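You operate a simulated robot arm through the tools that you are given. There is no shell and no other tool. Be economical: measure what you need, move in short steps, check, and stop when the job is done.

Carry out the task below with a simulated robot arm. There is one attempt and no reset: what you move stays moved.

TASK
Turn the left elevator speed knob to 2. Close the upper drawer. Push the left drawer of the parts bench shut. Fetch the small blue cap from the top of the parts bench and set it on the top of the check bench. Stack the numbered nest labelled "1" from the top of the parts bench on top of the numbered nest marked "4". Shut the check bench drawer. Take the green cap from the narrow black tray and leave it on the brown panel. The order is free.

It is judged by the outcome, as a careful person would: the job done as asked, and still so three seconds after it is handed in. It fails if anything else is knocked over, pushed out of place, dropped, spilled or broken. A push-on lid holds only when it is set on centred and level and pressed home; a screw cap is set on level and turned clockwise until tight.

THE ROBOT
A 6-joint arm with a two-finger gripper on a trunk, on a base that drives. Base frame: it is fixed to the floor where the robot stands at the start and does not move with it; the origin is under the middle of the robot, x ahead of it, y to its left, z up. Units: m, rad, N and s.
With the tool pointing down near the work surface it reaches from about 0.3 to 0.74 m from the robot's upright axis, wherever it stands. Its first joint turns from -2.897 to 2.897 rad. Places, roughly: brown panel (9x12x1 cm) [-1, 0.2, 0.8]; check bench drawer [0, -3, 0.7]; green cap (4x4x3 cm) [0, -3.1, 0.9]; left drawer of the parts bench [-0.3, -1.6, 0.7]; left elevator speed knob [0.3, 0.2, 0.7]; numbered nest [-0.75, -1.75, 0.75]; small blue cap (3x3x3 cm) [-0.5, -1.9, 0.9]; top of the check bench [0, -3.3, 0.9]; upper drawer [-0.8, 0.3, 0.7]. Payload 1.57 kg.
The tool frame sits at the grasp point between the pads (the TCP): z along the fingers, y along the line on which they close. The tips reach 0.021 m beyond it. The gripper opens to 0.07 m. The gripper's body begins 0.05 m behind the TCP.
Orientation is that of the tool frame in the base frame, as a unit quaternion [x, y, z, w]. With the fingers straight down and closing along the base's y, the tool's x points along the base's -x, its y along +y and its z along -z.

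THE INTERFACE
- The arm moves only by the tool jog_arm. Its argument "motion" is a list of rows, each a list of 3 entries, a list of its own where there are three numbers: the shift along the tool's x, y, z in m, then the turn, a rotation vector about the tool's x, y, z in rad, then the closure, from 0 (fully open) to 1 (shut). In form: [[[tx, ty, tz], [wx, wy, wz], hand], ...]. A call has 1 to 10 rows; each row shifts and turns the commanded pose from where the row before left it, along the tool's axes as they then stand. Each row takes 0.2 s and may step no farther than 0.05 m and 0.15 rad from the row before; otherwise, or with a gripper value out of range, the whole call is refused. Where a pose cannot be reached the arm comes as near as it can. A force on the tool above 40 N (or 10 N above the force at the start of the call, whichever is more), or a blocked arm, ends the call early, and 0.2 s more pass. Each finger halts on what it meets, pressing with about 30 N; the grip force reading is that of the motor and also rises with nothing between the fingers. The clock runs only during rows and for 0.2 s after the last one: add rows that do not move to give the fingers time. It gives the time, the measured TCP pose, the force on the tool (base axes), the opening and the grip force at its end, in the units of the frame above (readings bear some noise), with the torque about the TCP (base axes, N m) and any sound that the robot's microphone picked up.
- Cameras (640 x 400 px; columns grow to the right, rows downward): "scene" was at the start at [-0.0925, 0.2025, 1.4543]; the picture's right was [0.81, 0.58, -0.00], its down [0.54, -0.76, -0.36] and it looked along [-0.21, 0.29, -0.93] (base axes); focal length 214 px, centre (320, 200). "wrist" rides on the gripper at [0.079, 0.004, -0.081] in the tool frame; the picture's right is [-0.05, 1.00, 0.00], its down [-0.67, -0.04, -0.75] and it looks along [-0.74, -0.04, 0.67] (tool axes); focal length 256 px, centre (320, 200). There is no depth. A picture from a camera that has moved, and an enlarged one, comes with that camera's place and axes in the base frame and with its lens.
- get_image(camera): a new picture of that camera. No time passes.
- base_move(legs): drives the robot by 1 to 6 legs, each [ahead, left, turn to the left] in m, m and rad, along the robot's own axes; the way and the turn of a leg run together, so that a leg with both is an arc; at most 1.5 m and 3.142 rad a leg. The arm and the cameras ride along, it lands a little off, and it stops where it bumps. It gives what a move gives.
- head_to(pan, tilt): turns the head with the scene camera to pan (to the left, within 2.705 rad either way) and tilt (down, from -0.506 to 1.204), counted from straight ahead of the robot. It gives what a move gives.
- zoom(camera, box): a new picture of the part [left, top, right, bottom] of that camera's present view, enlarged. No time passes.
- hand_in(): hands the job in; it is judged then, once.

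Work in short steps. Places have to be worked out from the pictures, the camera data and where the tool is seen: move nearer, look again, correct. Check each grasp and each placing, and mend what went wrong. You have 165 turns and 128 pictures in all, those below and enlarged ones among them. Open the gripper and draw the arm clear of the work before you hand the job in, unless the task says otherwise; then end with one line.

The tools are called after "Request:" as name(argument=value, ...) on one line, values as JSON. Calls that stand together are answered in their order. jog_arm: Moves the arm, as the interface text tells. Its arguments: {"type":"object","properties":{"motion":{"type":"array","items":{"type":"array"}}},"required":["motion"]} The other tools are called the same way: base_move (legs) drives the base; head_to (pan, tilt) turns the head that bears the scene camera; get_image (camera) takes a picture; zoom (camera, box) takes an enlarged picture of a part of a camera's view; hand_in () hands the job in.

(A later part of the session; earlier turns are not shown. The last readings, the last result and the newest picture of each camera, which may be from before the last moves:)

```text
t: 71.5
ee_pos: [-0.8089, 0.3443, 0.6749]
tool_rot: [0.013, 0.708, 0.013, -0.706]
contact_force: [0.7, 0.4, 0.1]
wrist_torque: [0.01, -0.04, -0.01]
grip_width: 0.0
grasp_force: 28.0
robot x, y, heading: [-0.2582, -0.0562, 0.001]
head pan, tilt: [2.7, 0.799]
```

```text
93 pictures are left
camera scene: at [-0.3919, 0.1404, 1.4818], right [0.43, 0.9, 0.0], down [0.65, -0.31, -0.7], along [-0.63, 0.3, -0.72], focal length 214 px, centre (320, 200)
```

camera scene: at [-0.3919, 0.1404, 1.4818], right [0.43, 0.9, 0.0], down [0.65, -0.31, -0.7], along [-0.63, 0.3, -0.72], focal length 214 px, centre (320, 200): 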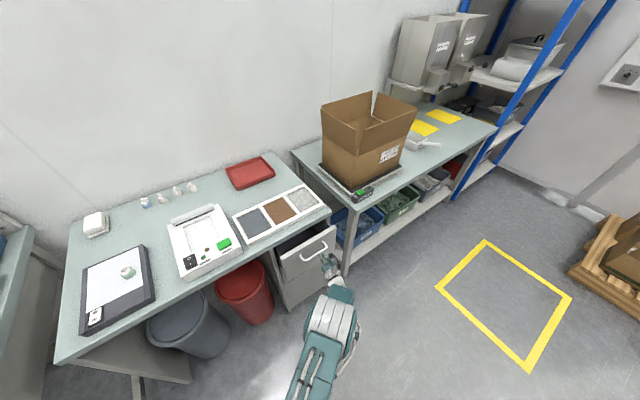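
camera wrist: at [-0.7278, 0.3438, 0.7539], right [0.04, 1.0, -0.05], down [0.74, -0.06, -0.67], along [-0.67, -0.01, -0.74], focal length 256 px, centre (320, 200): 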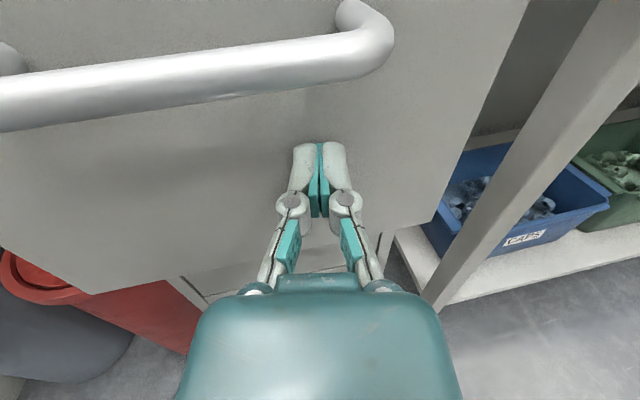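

The drawer is closing. Continue until it stops.

Request:
jog_arm(motion=[[[0, 0, 0.02], [0, 0, 0], 1], [[0, 0, 0.015], [0, 0, 0], 1], [[0, 0, 0.015], [0, 0, 0], 1], [[0, 0, 0.015], [0, 0, 0], 1], [[0, 0, 0.015], [0, 0, 0], 1], [[0, 0, 0.015], [0, 0, 0], 1]])

Request:
get_image(camera="scene")

```text
t: 72.8
ee_pos: [-0.8851, 0.344, 0.6738]
tool_rot: [0.013, 0.707, 0.013, -0.707]
contact_force: [11.5, -4.1, 3.5]
wrist_torque: [-0.02, 0.06, 0.14]
grip_width: 0.0
grasp_force: 28.6
robot x, y, heading: [-0.2547, -0.0516, -0.001]
head pan, tilt: [2.7, 0.799]
stopped in row 6: the force on the tool passed its limit at 62 N (the readings are from after the stop); the commanded pose is now the measured one
```

```text
92 pictures are left
camera scene: at [-0.3912, 0.1392, 1.4819], right [0.43, 0.9, 0.0], down [0.65, -0.31, -0.7], along [-0.63, 0.3, -0.72], focal length 214 px, centre (320, 200)
```

scene: 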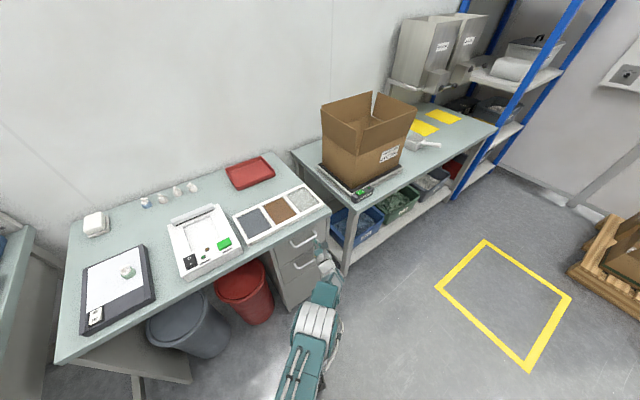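

Drawer is shut. Retract and drive to the parts bench's left drawer region, keeping clear.

Request:
jog_arm(motion=[[[0, 0, -0.048], [0, 0, 0], 1], [[0, 0, -0.048], [0, 0, 0], 1], [[0, 0, -0.048], [0, 0, 0], 1], [[0, 0, -0.048], [0, 0, 0], 1], [[0, 0, -0.048], [0, 0, 0], 1]])

Request:
base_move(legs=[[0.56, 0, 0], [0, -1.3, 0], [0, -0.6, 0]])

Request:
head_to(pan=2.7, tilt=0.6)

Request:
get_image(camera="scene")

```text
t: 74.0
ee_pos: [-0.6453, 0.3369, 0.6719]
tool_rot: [0.013, 0.707, 0.013, -0.707]
contact_force: [0.2, 0.1, -0.3]
wrist_torque: [-0.02, 0.04, -0.01]
grip_width: 0.0
grasp_force: 29.0
robot x, y, heading: [-0.2603, -0.0495, 0.002]
head pan, tilt: [2.7, 0.799]
```

```text
t: 86.1
ee_pos: [-0.0866, -1.5222, 0.6726]
tool_rot: [0.009, 0.707, 0.007, -0.707]
contact_force: [1.1, 0.7, -0.8]
wrist_torque: [-0.01, -0.02, 0.0]
grip_width: 0.0
grasp_force: 28.0
robot x, y, heading: [0.3041, -1.9116, 0.015]
head pan, tilt: [2.7, 0.799]
```

```text
t: 86.8
ee_pos: [-0.0866, -1.5251, 0.6748]
tool_rot: [0.007, 0.707, 0.009, -0.707]
contact_force: [0.6, -0.3, 0.0]
wrist_torque: [0.01, -0.01, 0.03]
grip_width: 0.0
grasp_force: 29.1
robot x, y, heading: [0.304, -1.9104, 0.016]
head pan, tilt: [2.7, 0.6]
```

```text
91 pictures are left
camera scene: at [0.1624, -1.7129, 1.4984], right [0.42, 0.91, 0.0], down [0.52, -0.24, -0.82], along [-0.75, 0.34, -0.57], focal length 214 px, centre (320, 200)
```

scene: 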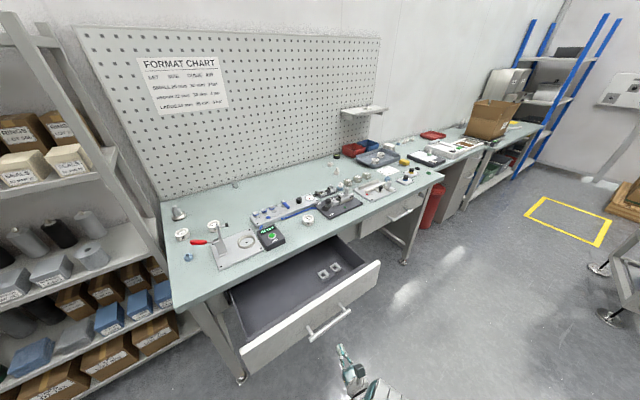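

Zoom on the bench top and drawer interior to identify nests and the cap.

Request:
zoom(camera="scene", box=[160, 140, 340, 270])

Request:
zoom(camera="scene", box=[290, 130, 450, 290])

```text
3.08 times, centred on (250, 205) of scene
camera zoom: at [0.1624, -1.7129, 1.4984], right [0.42, 0.91, 0.0], down [0.52, -0.24, -0.82], along [-0.75, 0.34, -0.57], focal length 660 px, centre (535, 185)
```

zoom: 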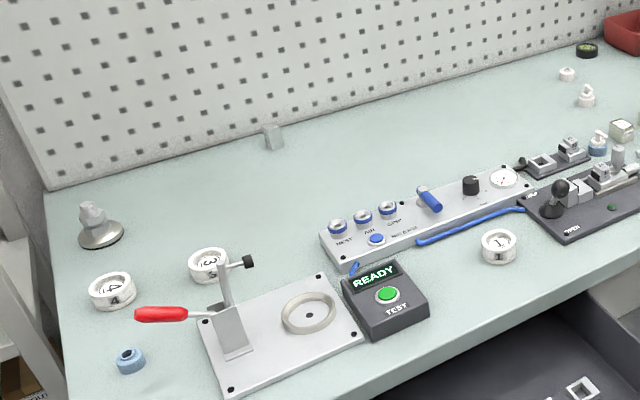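

```text
2.50 times, centred on (370, 210) of scene
camera zoom: at [0.1624, -1.7129, 1.4984], right [0.42, 0.91, 0.0], down [0.52, -0.24, -0.82], along [-0.75, 0.34, -0.57], focal length 536 px, centre (195, 175)
```

zoom: 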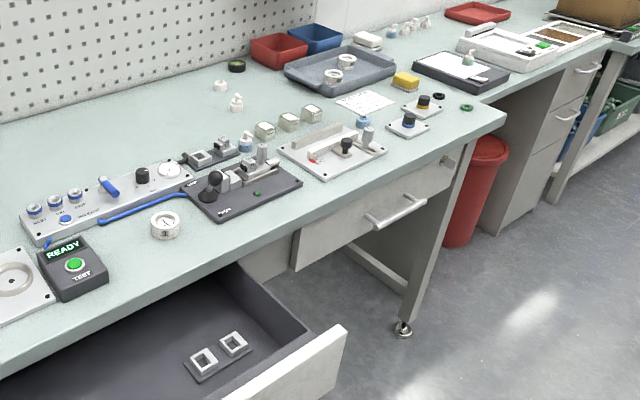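

Nests 1, 3, 4 and the blue cap are identified on the bench. First the drawer: wrist view for handle height.

Request:
get_image(camera="wrist")

```text
88 pictures are left
camera wrist: at [-0.0055, -1.523, 0.7527], right [0.02, 1.0, -0.05], down [0.74, -0.05, -0.67], along [-0.67, -0.02, -0.74], focal length 256 px, centre (320, 200)
```

wrist: 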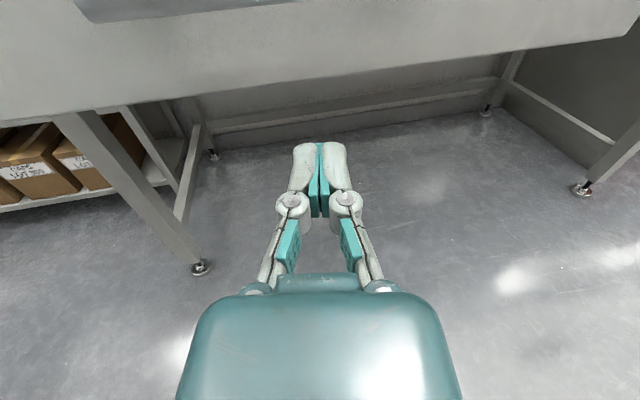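

Push below the handle (z≈0.69, y≈-1.57): adjust, then drive back 0.2 m to start pushing.

Request:
jog_arm(motion=[[[0.014, -0.04, 0], [0, 0, 0], 1]])

Request:
base_move(legs=[[-0.2, 0, 0]])

Request:
get_image(camera="scene")

Request:
get_image(camera="wrist")

```text
t: 87.2
ee_pos: [-0.0881, -1.5675, 0.6873]
tool_rot: [0.007, 0.707, 0.01, -0.707]
contact_force: [-0.8, -0.6, 0.2]
wrist_torque: [-0.01, 0.03, -0.01]
grip_width: 0.0
grasp_force: 28.9
robot x, y, heading: [0.3039, -1.9075, 0.012]
head pan, tilt: [2.7, 0.6]
```

```text
t: 88.8
ee_pos: [-0.2857, -1.57, 0.688]
tool_rot: [0.008, 0.707, 0.008, -0.707]
contact_force: [-0.7, -0.5, -0.2]
wrist_torque: [0.0, 0.03, 0.0]
grip_width: 0.0
grasp_force: 28.7
robot x, y, heading: [0.1056, -1.9114, 0.009]
head pan, tilt: [2.7, 0.6]
```

```text
87 pictures are left
camera scene: at [-0.035, -1.7177, 1.4987], right [0.42, 0.91, 0.0], down [0.51, -0.24, -0.82], along [-0.75, 0.34, -0.57], focal length 214 px, centre (320, 200)
```

scene: 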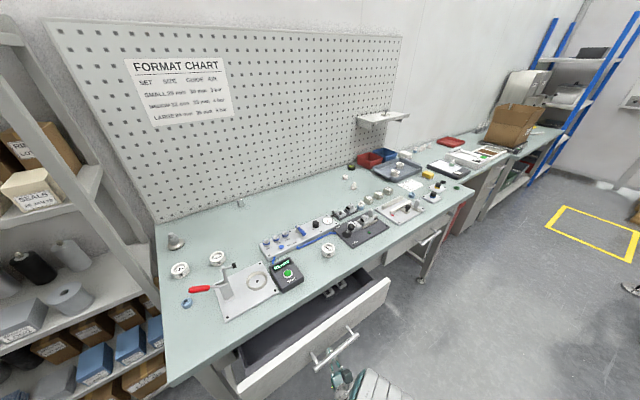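

```text
86 pictures are left
camera wrist: at [-0.2047, -1.5674, 0.7656], right [0.02, 1.0, -0.05], down [0.74, -0.05, -0.67], along [-0.67, -0.02, -0.74], focal length 256 px, centre (320, 200)
```

wrist: 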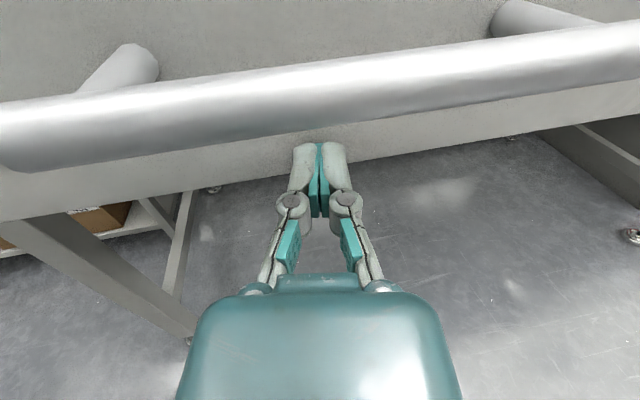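

The tip is close to the front's bottom edge; raise by 17 mm for solid contact, then push with the base another 0.1 m.

Request:
jog_arm(motion=[[[0, 0, -0.008], [0, 0, 0], 1], [[0.017, 0, 0], [0, 0, 0], 1]])

Request:
base_move(legs=[[-0.1, 0, 0]])

Request:
get_image(camera="scene")

Request:
get_image(camera="wrist")

```text
t: 89.4
ee_pos: [-0.2781, -1.5691, 0.705]
tool_rot: [0.005, 0.707, 0.008, -0.707]
contact_force: [-0.2, -0.2, -0.4]
wrist_torque: [0.03, -0.01, -0.02]
grip_width: 0.0
grasp_force: 28.6
robot x, y, heading: [0.1085, -1.9117, 0.017]
head pan, tilt: [2.7, 0.6]
```

```text
t: 90.5
ee_pos: [-0.3782, -1.5714, 0.7045]
tool_rot: [-0.007, -0.707, -0.01, 0.707]
contact_force: [-0.1, -0.5, 0.0]
wrist_torque: [-0.02, 0.01, 0.01]
grip_width: 0.0
grasp_force: 28.5
robot x, y, heading: [0.0091, -1.9156, 0.014]
head pan, tilt: [2.7, 0.6]
```

```text
85 pictures are left
camera scene: at [-0.135, -1.7191, 1.4987], right [0.41, 0.91, 0.0], down [0.51, -0.24, -0.82], along [-0.75, 0.34, -0.57], focal length 214 px, centre (320, 200)
```

scene: 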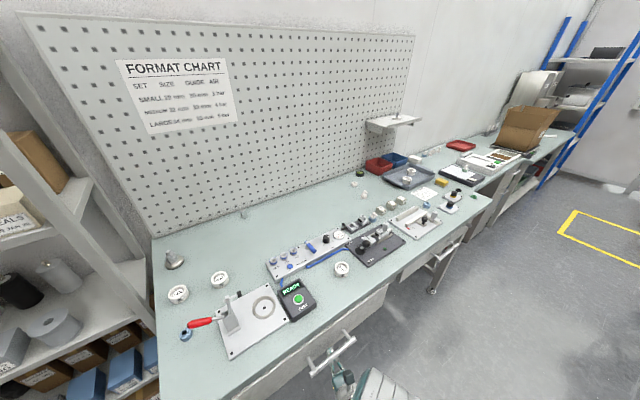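

```text
84 pictures are left
camera wrist: at [-0.2973, -1.5696, 0.7833], right [0.02, 1.0, -0.05], down [0.74, -0.05, -0.67], along [-0.67, -0.02, -0.74], focal length 256 px, centre (320, 200)
```

wrist: 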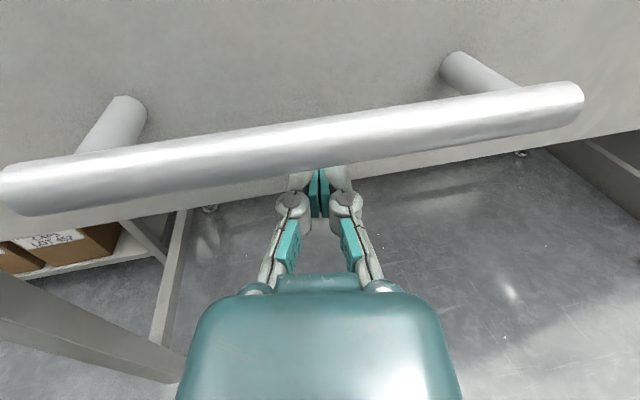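

Continue pushing with the arm until it stops.

Request:
jog_arm(motion=[[[0, 0, 0.015], [0, 0, 0], 1], [[0, 0, 0.015], [0, 0, 0], 1], [[0, 0, 0.015], [0, 0, 0], 1], [[0, 0, 0.015], [0, 0, 0], 1], [[0, 0, 0.015], [0, 0, 0], 1], [[0, 0, 0.015], [0, 0, 0], 1], [[0, 0, 0.015], [0, 0, 0], 1], [[0, 0, 0.015], [0, 0, 0], 1]])

Request:
get_image(camera="scene")

```text
t: 91.3
ee_pos: [-0.4124, -1.5718, 0.7058]
tool_rot: [0.009, 0.707, 0.009, -0.707]
contact_force: [10.9, -2.2, 2.7]
wrist_torque: [-0.03, 0.09, 0.09]
grip_width: 0.0001
grasp_force: 27.6
robot x, y, heading: [0.0065, -1.9138, 0.015]
head pan, tilt: [2.7, 0.6]
stopped in row 3: the force on the tool passed its limit at 62 N (the readings are from after the stop); the commanded pose is now the measured one
```

```text
83 pictures are left
camera scene: at [-0.1341, -1.7193, 1.4988], right [0.42, 0.91, 0.0], down [0.51, -0.24, -0.82], along [-0.75, 0.34, -0.57], focal length 214 px, centre (320, 200)
```

scene: 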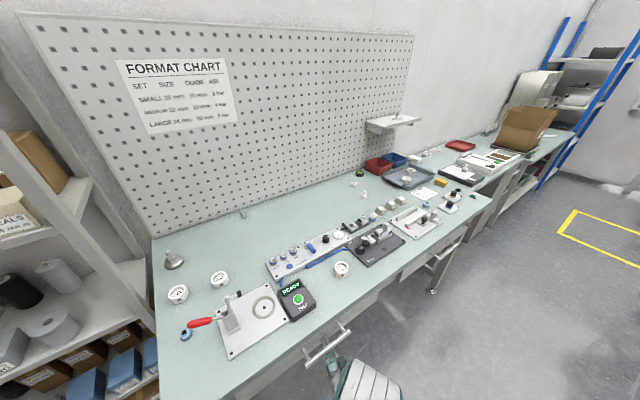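

Request:
zoom(camera="scene", box=[230, 230, 470, 400])

```text
2.35 times, centred on (350, 315) of scene
camera zoom: at [-0.1341, -1.7193, 1.4988], right [0.42, 0.91, 0.0], down [0.51, -0.24, -0.82], along [-0.75, 0.34, -0.57], focal length 505 px, centre (249, -71)
```

zoom: 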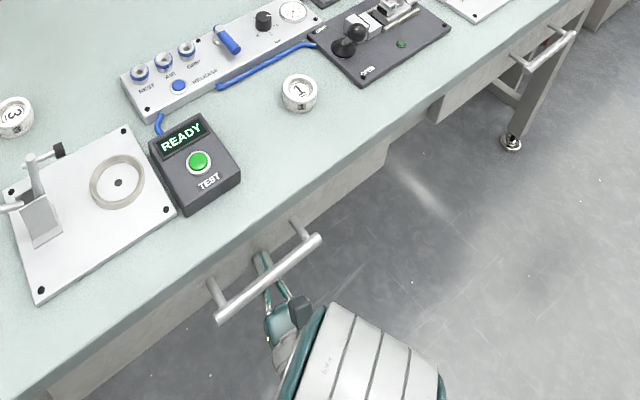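

Drawer is shut flush. Nest 1 triangulates to (-0.538, -1.457, ~0.877). Retract and swing the tool to point down.

Request:
jog_arm(motion=[[[0, 0, -0.048], [0, 0, 0], 1], [[0, 0, -0.048], [0, 0, 0], 1], [[0, 0, -0.048], [0, 0, 0], 1], [[0, 0, -0.048], [0, 0, 0], 1], [[0, 0, 0], [0, -0.15, 0], 0.5], [[0, 0, 0], [0, -0.15, 0], 0.2], [[0, 0, 0], [0, -0.15, 0], 0], [[0, 0, 0], [0, -0.15, 0], 0], [[0, 0, 0], [0, -0.15, 0], 0], [[0, 0, 0], [0, -0.15, 0], 0]])

Request:
jog_arm(motion=[[[0, 0, 0], [0, -0.134, 0], 0], [[0, 0, 0], [0, -0.134, 0], 0], [[0, 0, 0], [0, -0.134, 0], 0], [[0, 0, 0], [0, -0.134, 0], 0], [[0, 0, 0], [0, -0.134, 0], 0], [[0, 0, -0.049], [0, 0, 0], 0], [[0, 0, -0.049], [0, 0, 0], 0], [[0, 0, -0.049], [0, 0, 0], 0], [[0, 0, -0.049], [0, 0, 0], 0], [[0, 0, -0.049], [0, 0, 0], 0]])

```text
t: 93.5
ee_pos: [-0.2224, -1.5762, 0.7053]
tool_rot: [0.012, 0.945, 0.005, -0.328]
contact_force: [0.6, -0.2, 0.4]
wrist_torque: [0.01, 0.0, -0.03]
grip_width: 0.07
grasp_force: 0.0
robot x, y, heading: [0.0066, -1.91, 0.012]
head pan, tilt: [2.7, 0.6]
```

```text
t: 95.3
ee_pos: [-0.1915, -1.6187, 0.7607]
tool_rot: [0.006, 0.995, -0.096, 0.018]
contact_force: [0.4, 0.4, 0.4]
wrist_torque: [-0.02, -0.05, -0.01]
grip_width: 0.07
grasp_force: 0.0
out of reach, approached as far as the arm can: row 5
robot x, y, heading: [0.0063, -1.9156, 0.012]
head pan, tilt: [2.7, 0.6]
stopped in row 9: the arm was blocked; the commanded pose is now the measured one
```

Blocked because the arm is folded too tightly. Drive away from the bench, then extend outward and level the tool.

Request:
base_move(legs=[[0.35, 0, 0]])

Request:
jog_arm(motion=[[[0.045, 0.0, 0], [0, 0, 0], 0], [[0.045, 0.0, 0], [0, 0, 0], 0], [[0.045, 0.0, 0], [0, 0, 0], 0], [[0.045, 0.01, 0], [-0.095, 0.03, 0], 0], [[0.04, 0.01, 0], [-0.095, 0.0, 0], 0]])

```text
t: 97.7
ee_pos: [0.169, -1.6131, 0.7589]
tool_rot: [0.009, 0.995, -0.096, 0.018]
contact_force: [0.0, 0.1, 0.1]
wrist_torque: [0.0, 0.01, 0.01]
grip_width: 0.07
grasp_force: 0.1
robot x, y, heading: [0.367, -1.9083, 0.005]
head pan, tilt: [2.7, 0.6]
```

```text
t: 98.9
ee_pos: [-0.0498, -1.5899, 0.7497]
tool_rot: [0.01, 1.0, 0.0, 0.004]
contact_force: [0.0, 0.4, 0.6]
wrist_torque: [0.0, 0.02, -0.01]
grip_width: 0.0699
grasp_force: 0.0
robot x, y, heading: [0.3657, -1.9077, 0.006]
head pan, tilt: [2.7, 0.6]
```

Level now. Raise to z≈1.02 and extend, then drive back so the TCP is near nest 1.

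Request:
jog_arm(motion=[[[0.0, 0.0, -0.048], [0, 0, 0], 0], [[0.0, 0.0, -0.048], [0, 0, 0], 0], [[0.02, 0.01, -0.044], [0, 0, 0], 0], [[0.02, 0.01, -0.044], [0, 0, 0], 0], [[0.02, 0.01, -0.044], [0, 0, 0], 0], [[0.02, 0.01, -0.042], [0, 0, 0], 0], [[0.02, 0, 0], [0, 0, 0], 0]])

Request:
base_move(legs=[[-0.37, 0.09, 0]])

Request:
get_image(camera="wrist")

Request:
get_image(camera="scene")

```text
t: 100.5
ee_pos: [-0.1524, -1.5466, 1.0192]
tool_rot: [0.011, 1.0, -0.001, 0.004]
contact_force: [-0.4, -0.5, 0.0]
wrist_torque: [0.03, 0.04, 0.02]
grip_width: 0.0698
grasp_force: 0.0
robot x, y, heading: [0.3657, -1.9146, 0.004]
head pan, tilt: [2.7, 0.6]
```

```text
t: 102.9
ee_pos: [-0.526, -1.4617, 1.0201]
tool_rot: [0.01, 1.0, 0.001, 0.005]
contact_force: [-0.3, 0.2, -0.4]
wrist_torque: [-0.02, -0.02, -0.01]
grip_width: 0.0698
grasp_force: 0.0
robot x, y, heading: [-0.0053, -1.8262, 0.007]
head pan, tilt: [2.7, 0.6]
```

```text
81 pictures are left
camera wrist: at [-0.6041, -1.4567, 1.0994], right [0.07, 1.0, 0.0], down [0.66, -0.05, 0.75], along [0.75, -0.05, -0.66], focal length 256 px, centre (320, 200)
```

wrist: 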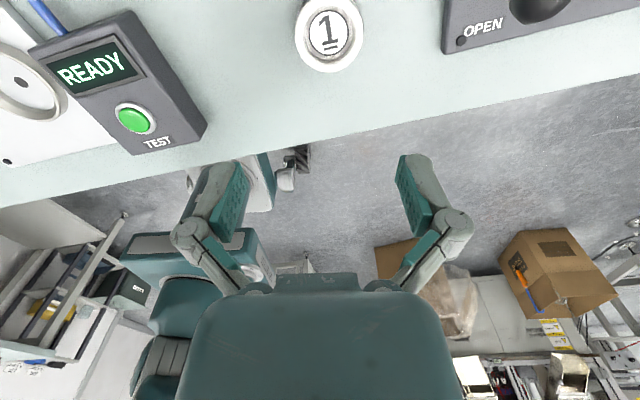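

```text
80 pictures are left
camera scene: at [-0.1466, -1.6298, 1.4988], right [0.42, 0.91, 0.0], down [0.51, -0.24, -0.82], along [-0.75, 0.35, -0.57], focal length 214 px, centre (320, 200)
```

scene: 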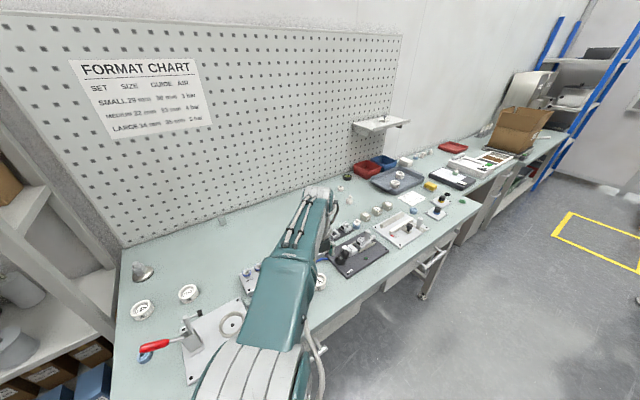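

Nest 1 computed at (-0.541, -1.455). Shift over it and descend to z≈0.93, then look.

Request:
jog_arm(motion=[[[0.015, 0.0065, 0.0], [0, 0, 0], 0], [[0, 0, 0.045], [0, 0, 0], 0], [[0, 0, 0.04], [0, 0, 0], 0]])

Request:
get_image(camera="wrist")

```text
t: 103.7
ee_pos: [-0.5374, -1.4544, 0.9345]
tool_rot: [0.01, 1.0, 0.0, 0.005]
contact_force: [-0.2, -0.6, 1.1]
wrist_torque: [0.0, -0.01, 0.02]
grip_width: 0.0698
grasp_force: 0.1
robot x, y, heading: [-0.0022, -1.8233, 0.003]
head pan, tilt: [2.7, 0.6]
```

```text
79 pictures are left
camera wrist: at [-0.6171, -1.4497, 1.0139], right [0.07, 1.0, 0.0], down [0.66, -0.05, 0.75], along [0.75, -0.05, -0.66], focal length 256 px, centre (320, 200)
```

wrist: 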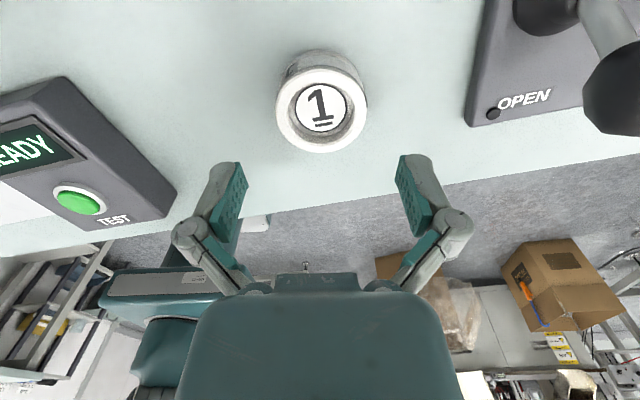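

Ring top z≈0.876, Ø≈53 mm, bench ≈0.85. Descend to TCP z≈0.881 and grip.

Request:
jog_arm(motion=[[[0.003, 0, 0.03], [0, 0, 0], 0], [[0, 0, 0.023], [0, 0, 0], 0], [[0, 0, 0], [0, 0, 0], 0.4], [[0, 0, 0], [0, 0, 0], 0.4]])

Request:
get_image(camera="wrist")

```text
t: 104.7
ee_pos: [-0.5391, -1.4538, 0.8828]
tool_rot: [0.009, 1.0, 0.001, 0.003]
contact_force: [-0.7, 0.0, 5.7]
wrist_torque: [-0.05, 0.01, 0.0]
grip_width: 0.0485
grasp_force: 29.7
robot x, y, heading: [-0.0049, -1.8248, 0.007]
head pan, tilt: [2.7, 0.6]
```

```text
78 pictures are left
camera wrist: at [-0.6189, -1.4494, 0.962], right [0.07, 1.0, 0.0], down [0.66, -0.05, 0.75], along [0.75, -0.05, -0.66], focal length 256 px, centre (320, 200)
```

wrist: 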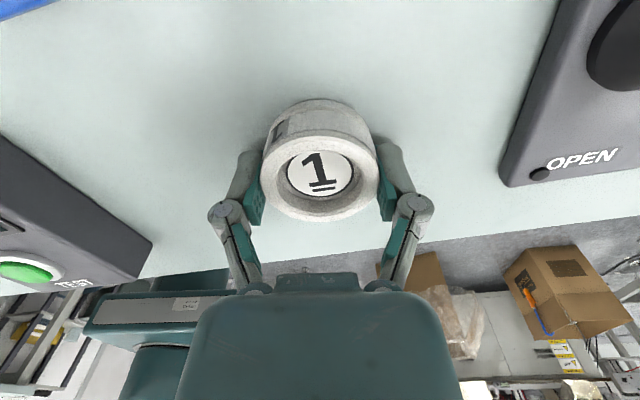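

Nest 1 is held, centred. Lift to z≈1.06 and move the base along the bench toward nest 4.

Request:
jog_arm(motion=[[[0, 0, -0.02], [0, 0, 0], 0.4], [[0, 0, -0.04], [0, 0, 0], 0.4], [[0, 0, -0.04], [0, 0, 0], 0.4], [[0, 0, -0.04], [0, 0, 0], 0.4], [[0, 0, -0.04], [0, 0, 0], 0.4]])

Request:
base_move(legs=[[-0.025, -0.395, 0], [0, 0, 0.15]])

Request:
get_image(camera="wrist")

Request:
get_image(camera="scene")

```text
t: 105.9
ee_pos: [-0.5416, -1.4553, 1.061]
tool_rot: [0.008, 1.0, 0.0, 0.004]
contact_force: [-0.1, 0.3, 0.2]
wrist_torque: [-0.03, 0.02, -0.05]
grip_width: 0.0488
grasp_force: 30.1
robot x, y, heading: [-0.0035, -1.8238, 0.007]
head pan, tilt: [2.7, 0.6]
```

```text
t: 109.0
ee_pos: [-0.6152, -1.9383, 1.0599]
tool_rot: [-0.069, 0.998, -0.001, 0.005]
contact_force: [-0.3, 0.9, -1.9]
wrist_torque: [-0.03, -0.02, 0.01]
grip_width: 0.0487
grasp_force: 30.0
robot x, y, heading: [-0.0233, -2.2248, 0.164]
head pan, tilt: [2.7, 0.6]
```

```text
77 pictures are left
camera wrist: at [-0.6939, -1.9456, 1.1393], right [-0.08, 1.0, 0.0], down [0.66, 0.06, 0.75], along [0.75, 0.06, -0.66], focal length 256 px, centre (320, 200)
```

wrist: 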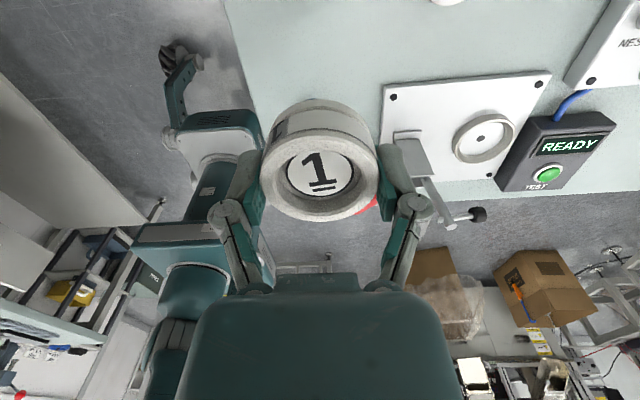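

```text
76 pictures are left
camera scene: at [-0.1977, -2.0494, 1.498], right [0.28, 0.96, 0.0], down [0.55, -0.16, -0.82], along [-0.79, 0.22, -0.57], focal length 214 px, centre (320, 200)
```

scene: 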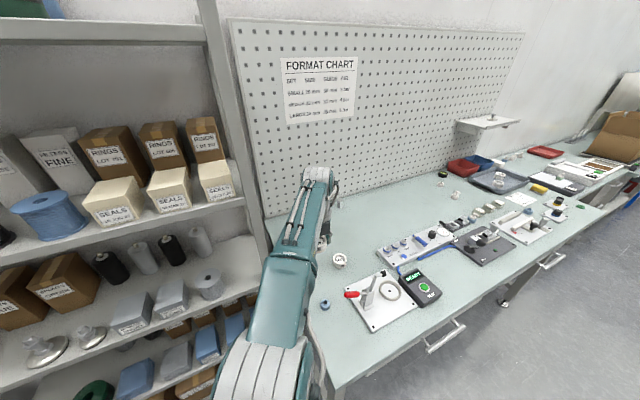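

Earlier views triangulate nest 4 to (-0.672, -1.964, top ~0.875). Move above it at z≈1.0 and check by wrist camera.

Request:
jog_arm(motion=[[[0.03, -0.009, 0.0], [0, 0, 0], 0.4], [[0.029, -0.0085, 0.03], [0, 0, 0], 0.4], [[0, 0, 0.03], [0, 0, 0], 0.4]])

Request:
get_image(camera="wrist")

```text
t: 109.8
ee_pos: [-0.6526, -1.9721, 0.9969]
tool_rot: [-0.067, 0.998, 0.001, 0.003]
contact_force: [0.1, -0.7, -1.1]
wrist_torque: [-0.03, -0.01, 0.01]
grip_width: 0.0484
grasp_force: 29.6
out of reach, approached as far as the arm can: row 1, 2
robot x, y, heading: [-0.0273, -2.2224, 0.163]
head pan, tilt: [2.7, 0.6]
```

```text
75 pictures are left
camera wrist: at [-0.733, -1.9785, 1.0768], right [-0.08, 1.0, 0.0], down [0.66, 0.05, 0.75], along [0.75, 0.06, -0.66], focal length 256 px, centre (320, 200)
```

wrist: 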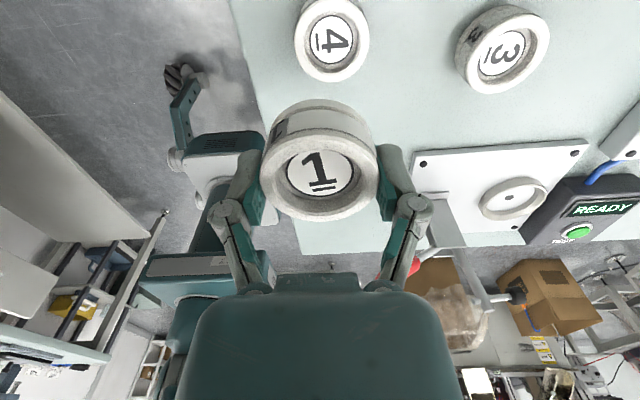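

Nest 4 confirmed at (-0.673, -1.9645). The arm is at a reach edge; turn the base a bit left and back so the spot lies mid-range.

Request:
base_move(legs=[[-0.03, 0, 0], [0, 0, 0.12]])

```text
t: 111.4
ee_pos: [-0.7043, -2.0463, 0.9977]
tool_rot: [-0.119, 0.993, 0.003, 0.005]
contact_force: [-0.1, 0.0, -1.1]
wrist_torque: [0.0, 0.01, 0.01]
grip_width: 0.0483
grasp_force: 30.4
robot x, y, heading: [-0.0529, -2.2297, 0.28]
head pan, tilt: [2.7, 0.6]
stopped in leg 2: the robot was blocked; the commanded pose is now the measured one
```

The base reported a block at the very end; look around to see whether something was touched.

Request:
get_image(camera="scene")

Request:
get_image(camera="wrist")

```text
74 pictures are left
camera scene: at [-0.2464, -2.0758, 1.4981], right [0.16, 0.99, 0.0], down [0.56, -0.09, -0.82], along [-0.81, 0.13, -0.57], focal length 214 px, centre (320, 200)
```

scene: 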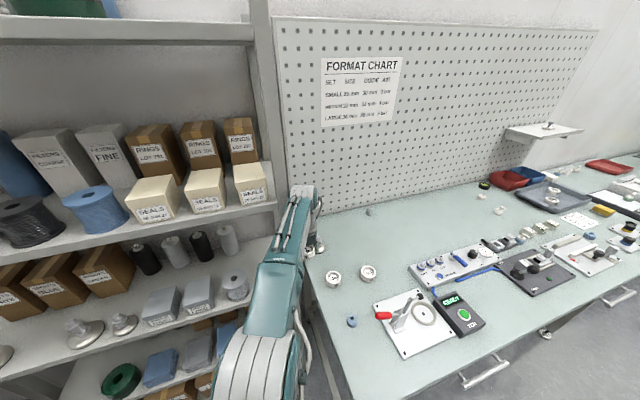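

```text
73 pictures are left
camera wrist: at [-0.7835, -2.0616, 1.0769], right [-0.18, 0.98, 0.0], down [0.65, 0.12, 0.75], along [0.74, 0.14, -0.66], focal length 256 px, centre (320, 200)
```

wrist: 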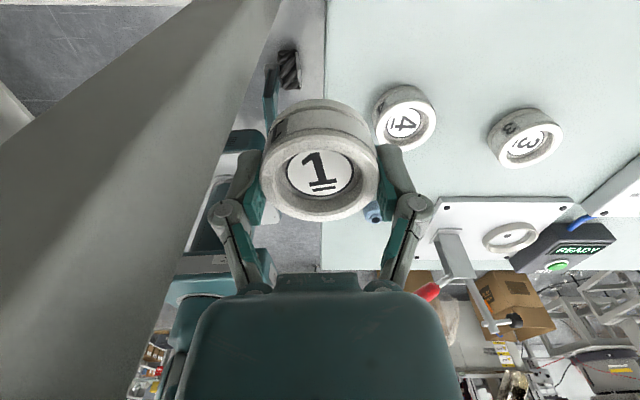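

The hand came near the shelf post. Move back toward nest 4 right away.

Request:
jog_arm(motion=[[[-0.0248, 0.0362, 0], [0, 0, 0], 0.4], [[-0.0248, 0.0362, 0], [0, 0, 0], 0.4]])

Request:
get_image(camera="wrist")

```text
t: 112.0
ee_pos: [-0.6749, -1.9663, 0.9992]
tool_rot: [-0.122, 0.993, 0.003, 0.004]
contact_force: [0.5, -0.8, 0.3]
wrist_torque: [0.04, 0.0, 0.01]
grip_width: 0.0484
grasp_force: 30.1
robot x, y, heading: [-0.0595, -2.2299, 0.285]
head pan, tilt: [2.7, 0.6]
```

```text
72 pictures are left
camera wrist: at [-0.7539, -1.9821, 1.0789], right [-0.19, 0.98, 0.0], down [0.65, 0.12, 0.75], along [0.74, 0.14, -0.66], focal length 256 px, centre (320, 200)
```

wrist: 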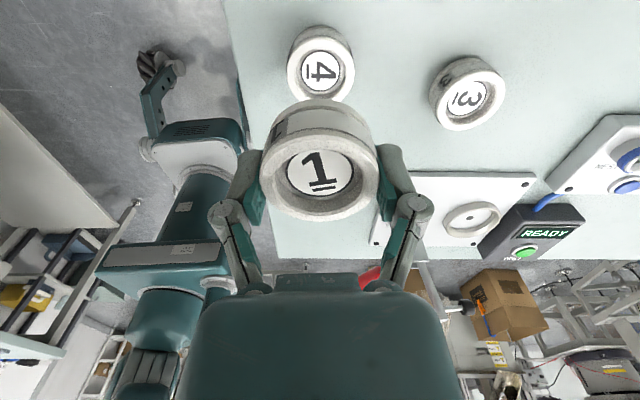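

Aligned within ~2 mm. Descend to z≈0.945 and check again.

Request:
jog_arm(motion=[[[0.001, 0, 0.03], [0, 0, 0], 0.4], [[0, 0, 0.024], [0, 0, 0], 0.4]])

Request:
get_image(camera="wrist")

```text
t: 112.6
ee_pos: [-0.6738, -1.9664, 0.9448]
tool_rot: [-0.121, 0.993, 0.004, 0.004]
contact_force: [-0.1, 0.0, 0.0]
wrist_torque: [-0.05, -0.01, -0.01]
grip_width: 0.0482
grasp_force: 30.2
robot x, y, heading: [-0.0548, -2.2289, 0.283]
head pan, tilt: [2.7, 0.6]
```

```text
71 pictures are left
camera wrist: at [-0.7532, -1.9827, 1.0248], right [-0.19, 0.98, 0.01], down [0.65, 0.12, 0.75], along [0.74, 0.15, -0.66], focal length 256 px, centre (320, 200)
```

wrist: 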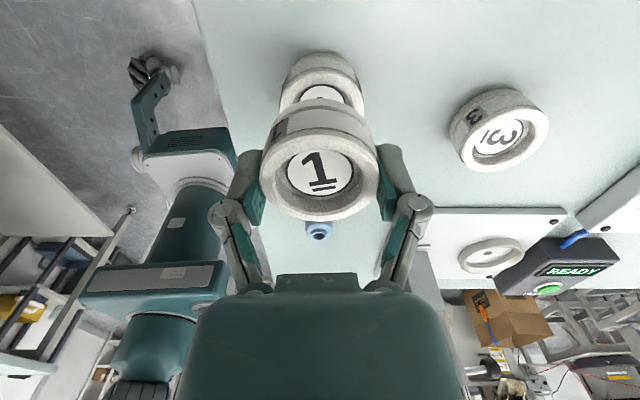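

Columns agree. Lower gently to contact.

Request:
jog_arm(motion=[[[0.0005, 0.0003, 0.02], [0, 0, 0], 0.4], [[0, 0, 0.008], [0, 0, 0], 0.4], [[0, 0, 0.004], [0, 0, 0], 0.4], [[0, 0, 0.003], [0, 0, 0], 0.4]])

Request:
get_image(camera="wrist")

```text
t: 113.6
ee_pos: [-0.6737, -1.9658, 0.9101]
tool_rot: [-0.121, 0.993, 0.003, 0.004]
contact_force: [-0.2, 0.4, -1.4]
wrist_torque: [0.03, 0.04, 0.0]
grip_width: 0.0483
grasp_force: 30.0
robot x, y, heading: [-0.053, -2.2331, 0.284]
head pan, tilt: [2.7, 0.6]
```

```text
70 pictures are left
camera wrist: at [-0.7534, -1.9824, 0.99], right [-0.19, 0.98, 0.01], down [0.65, 0.12, 0.75], along [0.74, 0.15, -0.66], focal length 256 px, centre (320, 200)
```

wrist: 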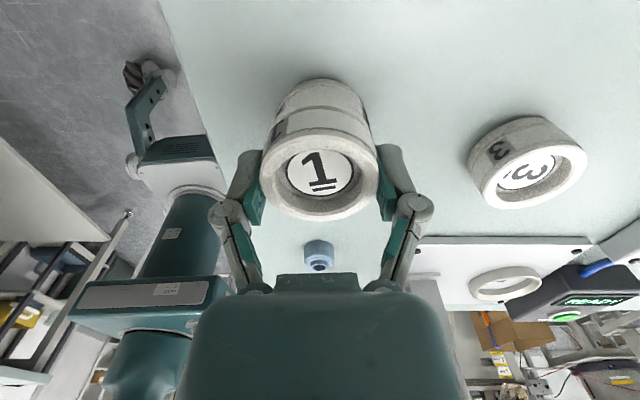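

Nearly touching; lower in 1.5 mm steps.

Request:
jog_arm(motion=[[[0, 0, 0.0015], [0, 0, 0], 0.4], [[0, 0, 0.0015], [0, 0, 0], 0.4], [[0, 0, 0.0015], [0, 0, 0], 0.4]])

Request:
zoom(camera="wrist", box=[230, 60, 410, 240])

```text
t: 114.4
ee_pos: [-0.6749, -1.9665, 0.9089]
tool_rot: [-0.121, 0.993, 0.004, 0.002]
contact_force: [-0.6, -0.6, 20.9]
wrist_torque: [-0.14, 0.03, -0.12]
grip_width: 0.0487
grasp_force: 29.7
robot x, y, heading: [-0.0563, -2.2315, 0.282]
head pan, tilt: [2.7, 0.6]
```

```text
2.22 times, centred on (320, 150) of wrist
camera zoom: at [-0.753, -1.9826, 0.9891], right [-0.19, 0.98, 0.01], down [0.65, 0.12, 0.75], along [0.73, 0.15, -0.66], focal length 569 px, centre (320, 311)
```

zoom: 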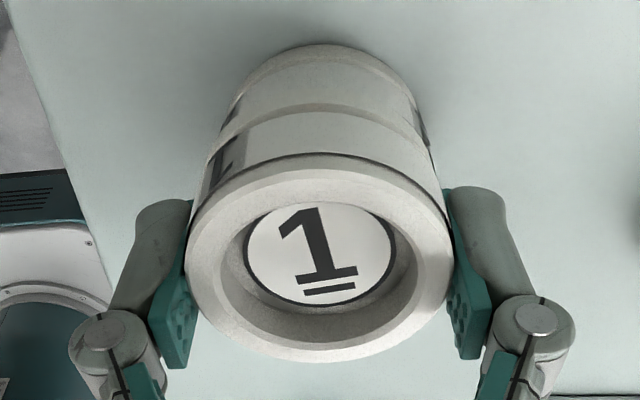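

Seated with 21 N. Relax slightly, release and rise.

Request:
jog_arm(motion=[[[0, 0, -0.0015], [0, 0, 0], 0.4], [[0, 0, 0], [0, 0, 0], 0], [[0, 0, 0], [0, 0, 0], 0], [[0, 0, -0.03], [0, 0, 0], 0], [[0, 0, -0.04], [0, 0, 0], 0]])

Request:
get_image(camera="wrist")

```text
t: 115.6
ee_pos: [-0.6761, -1.9656, 0.9756]
tool_rot: [-0.121, 0.993, 0.003, 0.005]
contact_force: [-0.3, -0.1, -0.3]
wrist_torque: [0.0, -0.01, 0.03]
grip_width: 0.0702
grasp_force: 0.2
robot x, y, heading: [-0.0534, -2.2272, 0.282]
head pan, tilt: [2.7, 0.6]
```

```text
68 pictures are left
camera wrist: at [-0.7547, -1.9815, 1.0558], right [-0.19, 0.98, 0.01], down [0.65, 0.12, 0.75], along [0.74, 0.15, -0.66], focal length 256 px, centre (320, 200)
```

wrist: 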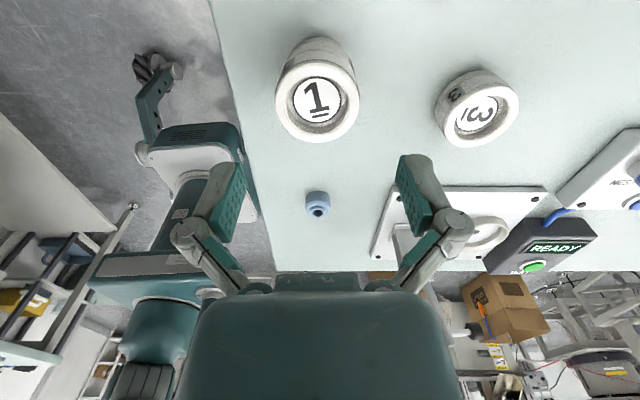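

Stack looks good. The blue cap is at ≈(-0.533, -1.94), with the red lever handle close by. Rotate the tool ~52° so the fingers close clear of the lever, while moving over the cap at safe height; check with a scene zoom.

Request:
jog_arm(motion=[[[0, 0, -0.03], [0, 0, -0.15], 0], [[0, 0, 0], [0, 0, -0.15], 0], [[0, 0, 0], [0, 0, -0.15], 0], [[0, 0, 0], [0, 0, -0.15], 0], [[0, 0, 0], [0, 0, -0.15], 0], [[0, 0, 0], [0, 0, -0.15], 0]])

Request:
get_image(camera="wrist")

Request:
zoom(camera="scene", box=[300, 240, 460, 360])

```text
t: 117.0
ee_pos: [-0.6769, -1.9666, 1.008]
tool_rot: [-0.541, 0.841, 0.001, 0.005]
contact_force: [0.2, -0.1, -0.1]
wrist_torque: [0.0, -0.01, 0.02]
grip_width: 0.0698
grasp_force: 0.0
robot x, y, heading: [-0.0546, -2.2284, 0.284]
head pan, tilt: [2.7, 0.6]
```

```text
67 pictures are left
camera wrist: at [-0.7136, -2.0386, 1.0871], right [-0.89, 0.46, 0.0], down [0.3, 0.59, 0.75], along [0.35, 0.67, -0.66], focal length 256 px, centre (320, 200)
```

wrist: 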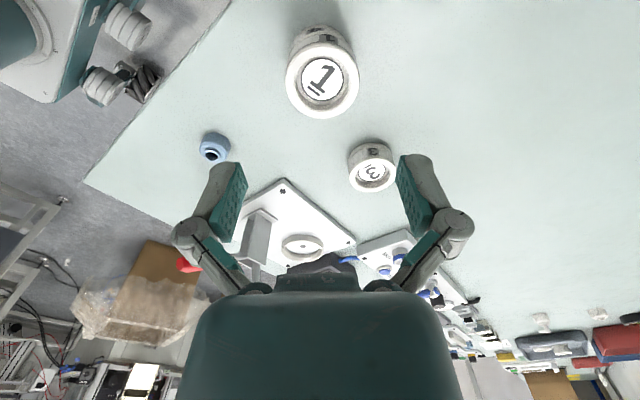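

```text
3.33 times, centred on (380, 300) of scene
camera zoom: at [-0.2454, -2.0797, 1.4986], right [0.16, 0.99, 0.0], down [0.56, -0.09, -0.82], along [-0.81, 0.13, -0.57], focal length 715 px, centre (120, -133)
```

zoom: 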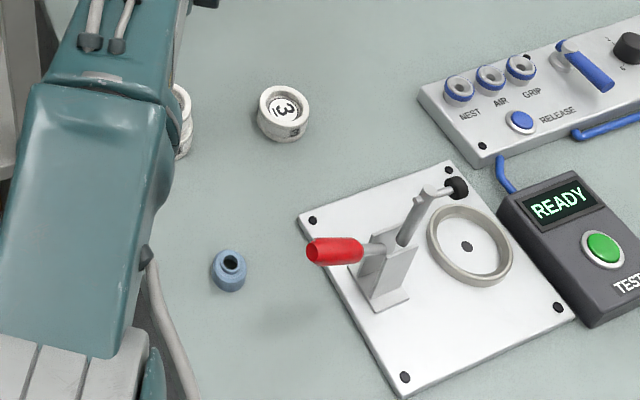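

Cap at (-0.534, -1.940, ~0.868); lever tip ≈(-0.50,-1.89,0.95), which lies perpendicular to the closing line. Move over the cap at height.

Request:
jog_arm(motion=[[[-0.0278, -0.0397, 0], [0, 0, 0], 0], [[-0.0278, -0.0397, 0], [0, 0, 0], 0], [[-0.0278, -0.0397, 0], [0, 0, 0], 0.2], [[0, 0, 0.03], [0, 0, 0], 0.2]])

Request:
get_image(camera="wrist")

```text
t: 118.2
ee_pos: [-0.5551, -1.9845, 0.9767]
tool_rot: [-0.577, 0.817, 0.0, 0.006]
contact_force: [0.0, -0.4, 1.0]
wrist_torque: [0.0, 0.02, 0.0]
grip_width: 0.0558
grasp_force: 0.0
robot x, y, heading: [-0.0544, -2.228, 0.279]
head pan, tilt: [2.7, 0.6]
stopped in row 4: the arm was blocked; the commanded pose is now the measured one
```

```text
65 pictures are left
camera wrist: at [-0.5861, -2.059, 1.0563], right [-0.92, 0.39, -0.01], down [0.25, 0.61, 0.75], along [0.29, 0.69, -0.66], focal length 256 px, centre (320, 200)
```

wrist: 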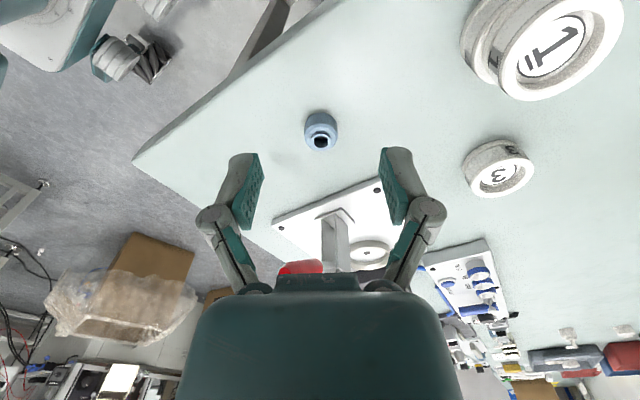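

Blocked; look at the scene to see what's touching.

Request:
get_image(camera="scene")

Request:
head_to(pan=2.3, tilt=0.9)

Request:
get_image(camera="scene")

```text
64 pictures are left
camera scene: at [-0.2448, -2.0802, 1.4987], right [0.16, 0.99, 0.0], down [0.56, -0.09, -0.82], along [-0.81, 0.13, -0.57], focal length 214 px, centre (320, 200)
```

scene: 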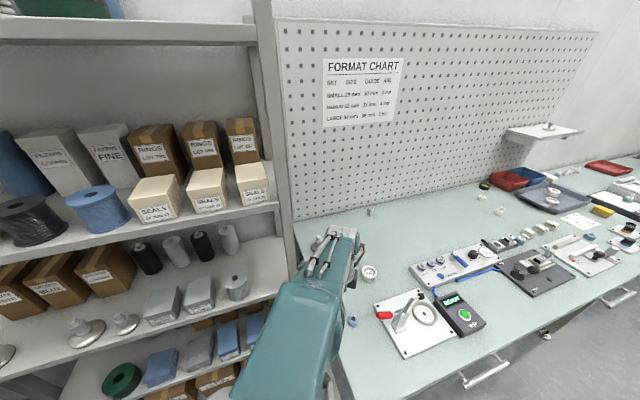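

```text
t: 119.1
ee_pos: [-0.5546, -1.9842, 0.9762]
tool_rot: [-0.577, 0.817, 0.002, 0.006]
contact_force: [0.1, 0.3, -0.2]
wrist_torque: [-0.03, 0.0, 0.04]
grip_width: 0.0561
grasp_force: 0.1
robot x, y, heading: [-0.0552, -2.228, 0.283]
head pan, tilt: [2.3, 0.901]
```

```text
63 pictures are left
camera scene: at [-0.2215, -2.0543, 1.4739], right [0.53, 0.85, 0.0], down [0.67, -0.42, -0.62], along [-0.53, 0.33, -0.78], focal length 214 px, centre (320, 200)
```

scene: 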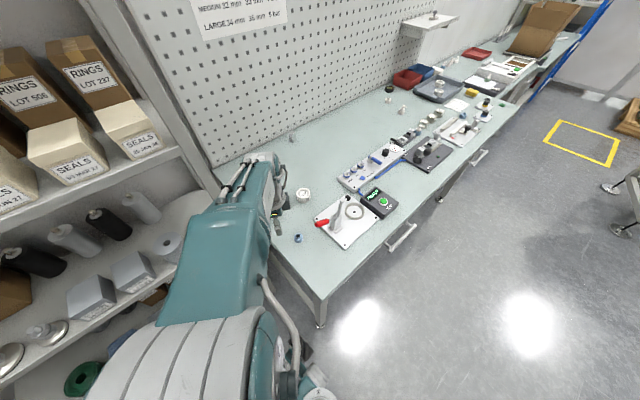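

The forearm is beside the shelf post, which probably blocks it. Rise, pull back, and re-stance with the robot further +y so the arm comes in along -x.

Request:
jog_arm(motion=[[[0, 0, -0.03], [0, 0, 0], 0.2], [[0, 0, -0.03], [0, 0, 0], 0.2], [[-0.0168, -0.045, 0], [0, 0, 0], 0.2], [[-0.0168, -0.045, 0], [0, 0, 0], 0.2]])

Request:
base_move(legs=[[0.16, 0.193, 0], [0, 0, 0.17]])

Request:
get_image(camera="wrist")

```text
t: 120.1
ee_pos: [-0.4883, -2.0455, 0.9667]
tool_rot: [-0.628, 0.775, -0.063, 0.041]
contact_force: [-0.2, -0.3, 0.8]
wrist_torque: [0.04, -0.03, 0.01]
grip_width: 0.0559
grasp_force: 0.0
robot x, y, heading: [-0.0523, -2.2263, 0.279]
head pan, tilt: [2.3, 0.901]
stopped in row 4: the arm was blocked; the commanded pose is now the measured one
```

```text
t: 122.6
ee_pos: [-0.4126, -1.8959, 0.9662]
tool_rot: [-0.694, 0.716, -0.059, 0.048]
contact_force: [-0.4, 0.1, -0.7]
wrist_torque: [0.02, 0.0, 0.0]
grip_width: 0.0558
grasp_force: 0.1
robot x, y, heading: [0.0484, -1.998, 0.452]
head pan, tilt: [2.3, 0.901]
```

```text
62 pictures are left
camera wrist: at [-0.4311, -1.9738, 1.0474], right [-0.99, 0.09, -0.15], down [-0.05, 0.68, 0.73], along [0.16, 0.73, -0.66], focal length 256 px, centre (320, 200)
```

wrist: 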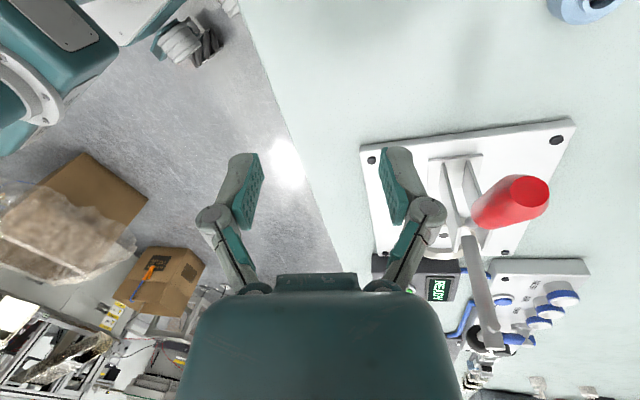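

The tool's yaw/tilt drove the arm to a joint stop. Drive ahead a little for clearance, then undo the yaw and level the tool.

Request:
base_move(legs=[[0.1, 0, 0]])

Request:
jog_arm(motion=[[[0, 0, 0], [0, 0, 0.14], 0.2], [[0, 0, 0], [0, 0, 0.14], 0.2], [[0, 0, 0], [0, 0, 0.14], 0.2], [[0, 0, 0], [0, 0, 0.14], 0.2], [[0, 0, 0], [0, 0, 0.14], 0.2], [[0, 0, 0], [0, 0, 0.14], 0.2], [[0, 0, 0], [0, 0, 0.14], 0.2], [[0, 0, 0], [0, 0, 0.1], 0.2]])

```text
t: 123.8
ee_pos: [-0.3235, -1.8499, 0.9672]
tool_rot: [-0.694, 0.716, -0.059, 0.047]
contact_force: [-0.9, -0.5, 0.2]
wrist_torque: [-0.02, 0.0, 0.01]
grip_width: 0.0559
grasp_force: 0.1
robot x, y, heading: [0.1341, -1.9592, 0.455]
head pan, tilt: [2.3, 0.901]
```

```text
t: 125.6
ee_pos: [-0.3245, -1.851, 0.9688]
tool_rot: [-0.226, 0.971, -0.026, 0.071]
contact_force: [0.4, 0.3, 0.5]
wrist_torque: [-0.01, 0.04, -0.01]
grip_width: 0.0561
grasp_force: 0.0
robot x, y, heading: [0.1349, -1.9551, 0.461]
head pan, tilt: [2.3, 0.901]
```

Yaw undone freely. Now level the tool and raise.

Request:
jog_arm(motion=[[[0, 0, 0], [-0.041, 0.0635, 0], 0.2], [[0, 0, 0], [-0.041, 0.0635, 0], 0.2], [[0, 0, -0.03], [0, 0, 0], 0.2], [[0, 0, -0.03], [0, 0, 0], 0.2]])

Request:
get_image(camera="wrist")

```text
t: 126.6
ee_pos: [-0.323, -1.8531, 1.0267]
tool_rot: [-0.228, 0.974, 0.0, 0.0]
contact_force: [0.4, 1.2, -0.2]
wrist_torque: [0.0, -0.02, -0.01]
grip_width: 0.0561
grasp_force: 0.1
robot x, y, heading: [0.1353, -1.9546, 0.455]
head pan, tilt: [2.3, 0.901]
```

```text
61 pictures are left
camera wrist: at [-0.3958, -1.885, 1.1082], right [-0.39, 0.92, 0.0], down [0.61, 0.26, 0.74], along [0.68, 0.29, -0.67], focal length 256 px, centre (320, 200)
```

wrist: 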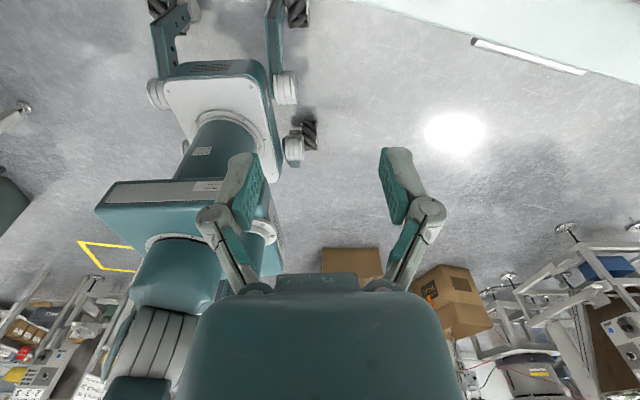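

Good. Turn base a bit further so the cap lies mid-sector, and back up slightly.

Request:
base_move(legs=[[0, 0, 0.18], [-0.05, 0.03, 0]])

```text
t: 128.3
ee_pos: [-0.3832, -1.9539, 1.0307]
tool_rot: [-0.314, 0.949, 0.005, -0.003]
contact_force: [0.2, -0.9, 0.3]
wrist_torque: [0.06, 0.02, 0.01]
grip_width: 0.0561
grasp_force: 0.0
robot x, y, heading: [0.081, -1.967, 0.63]
head pan, tilt: [2.3, 0.901]
```

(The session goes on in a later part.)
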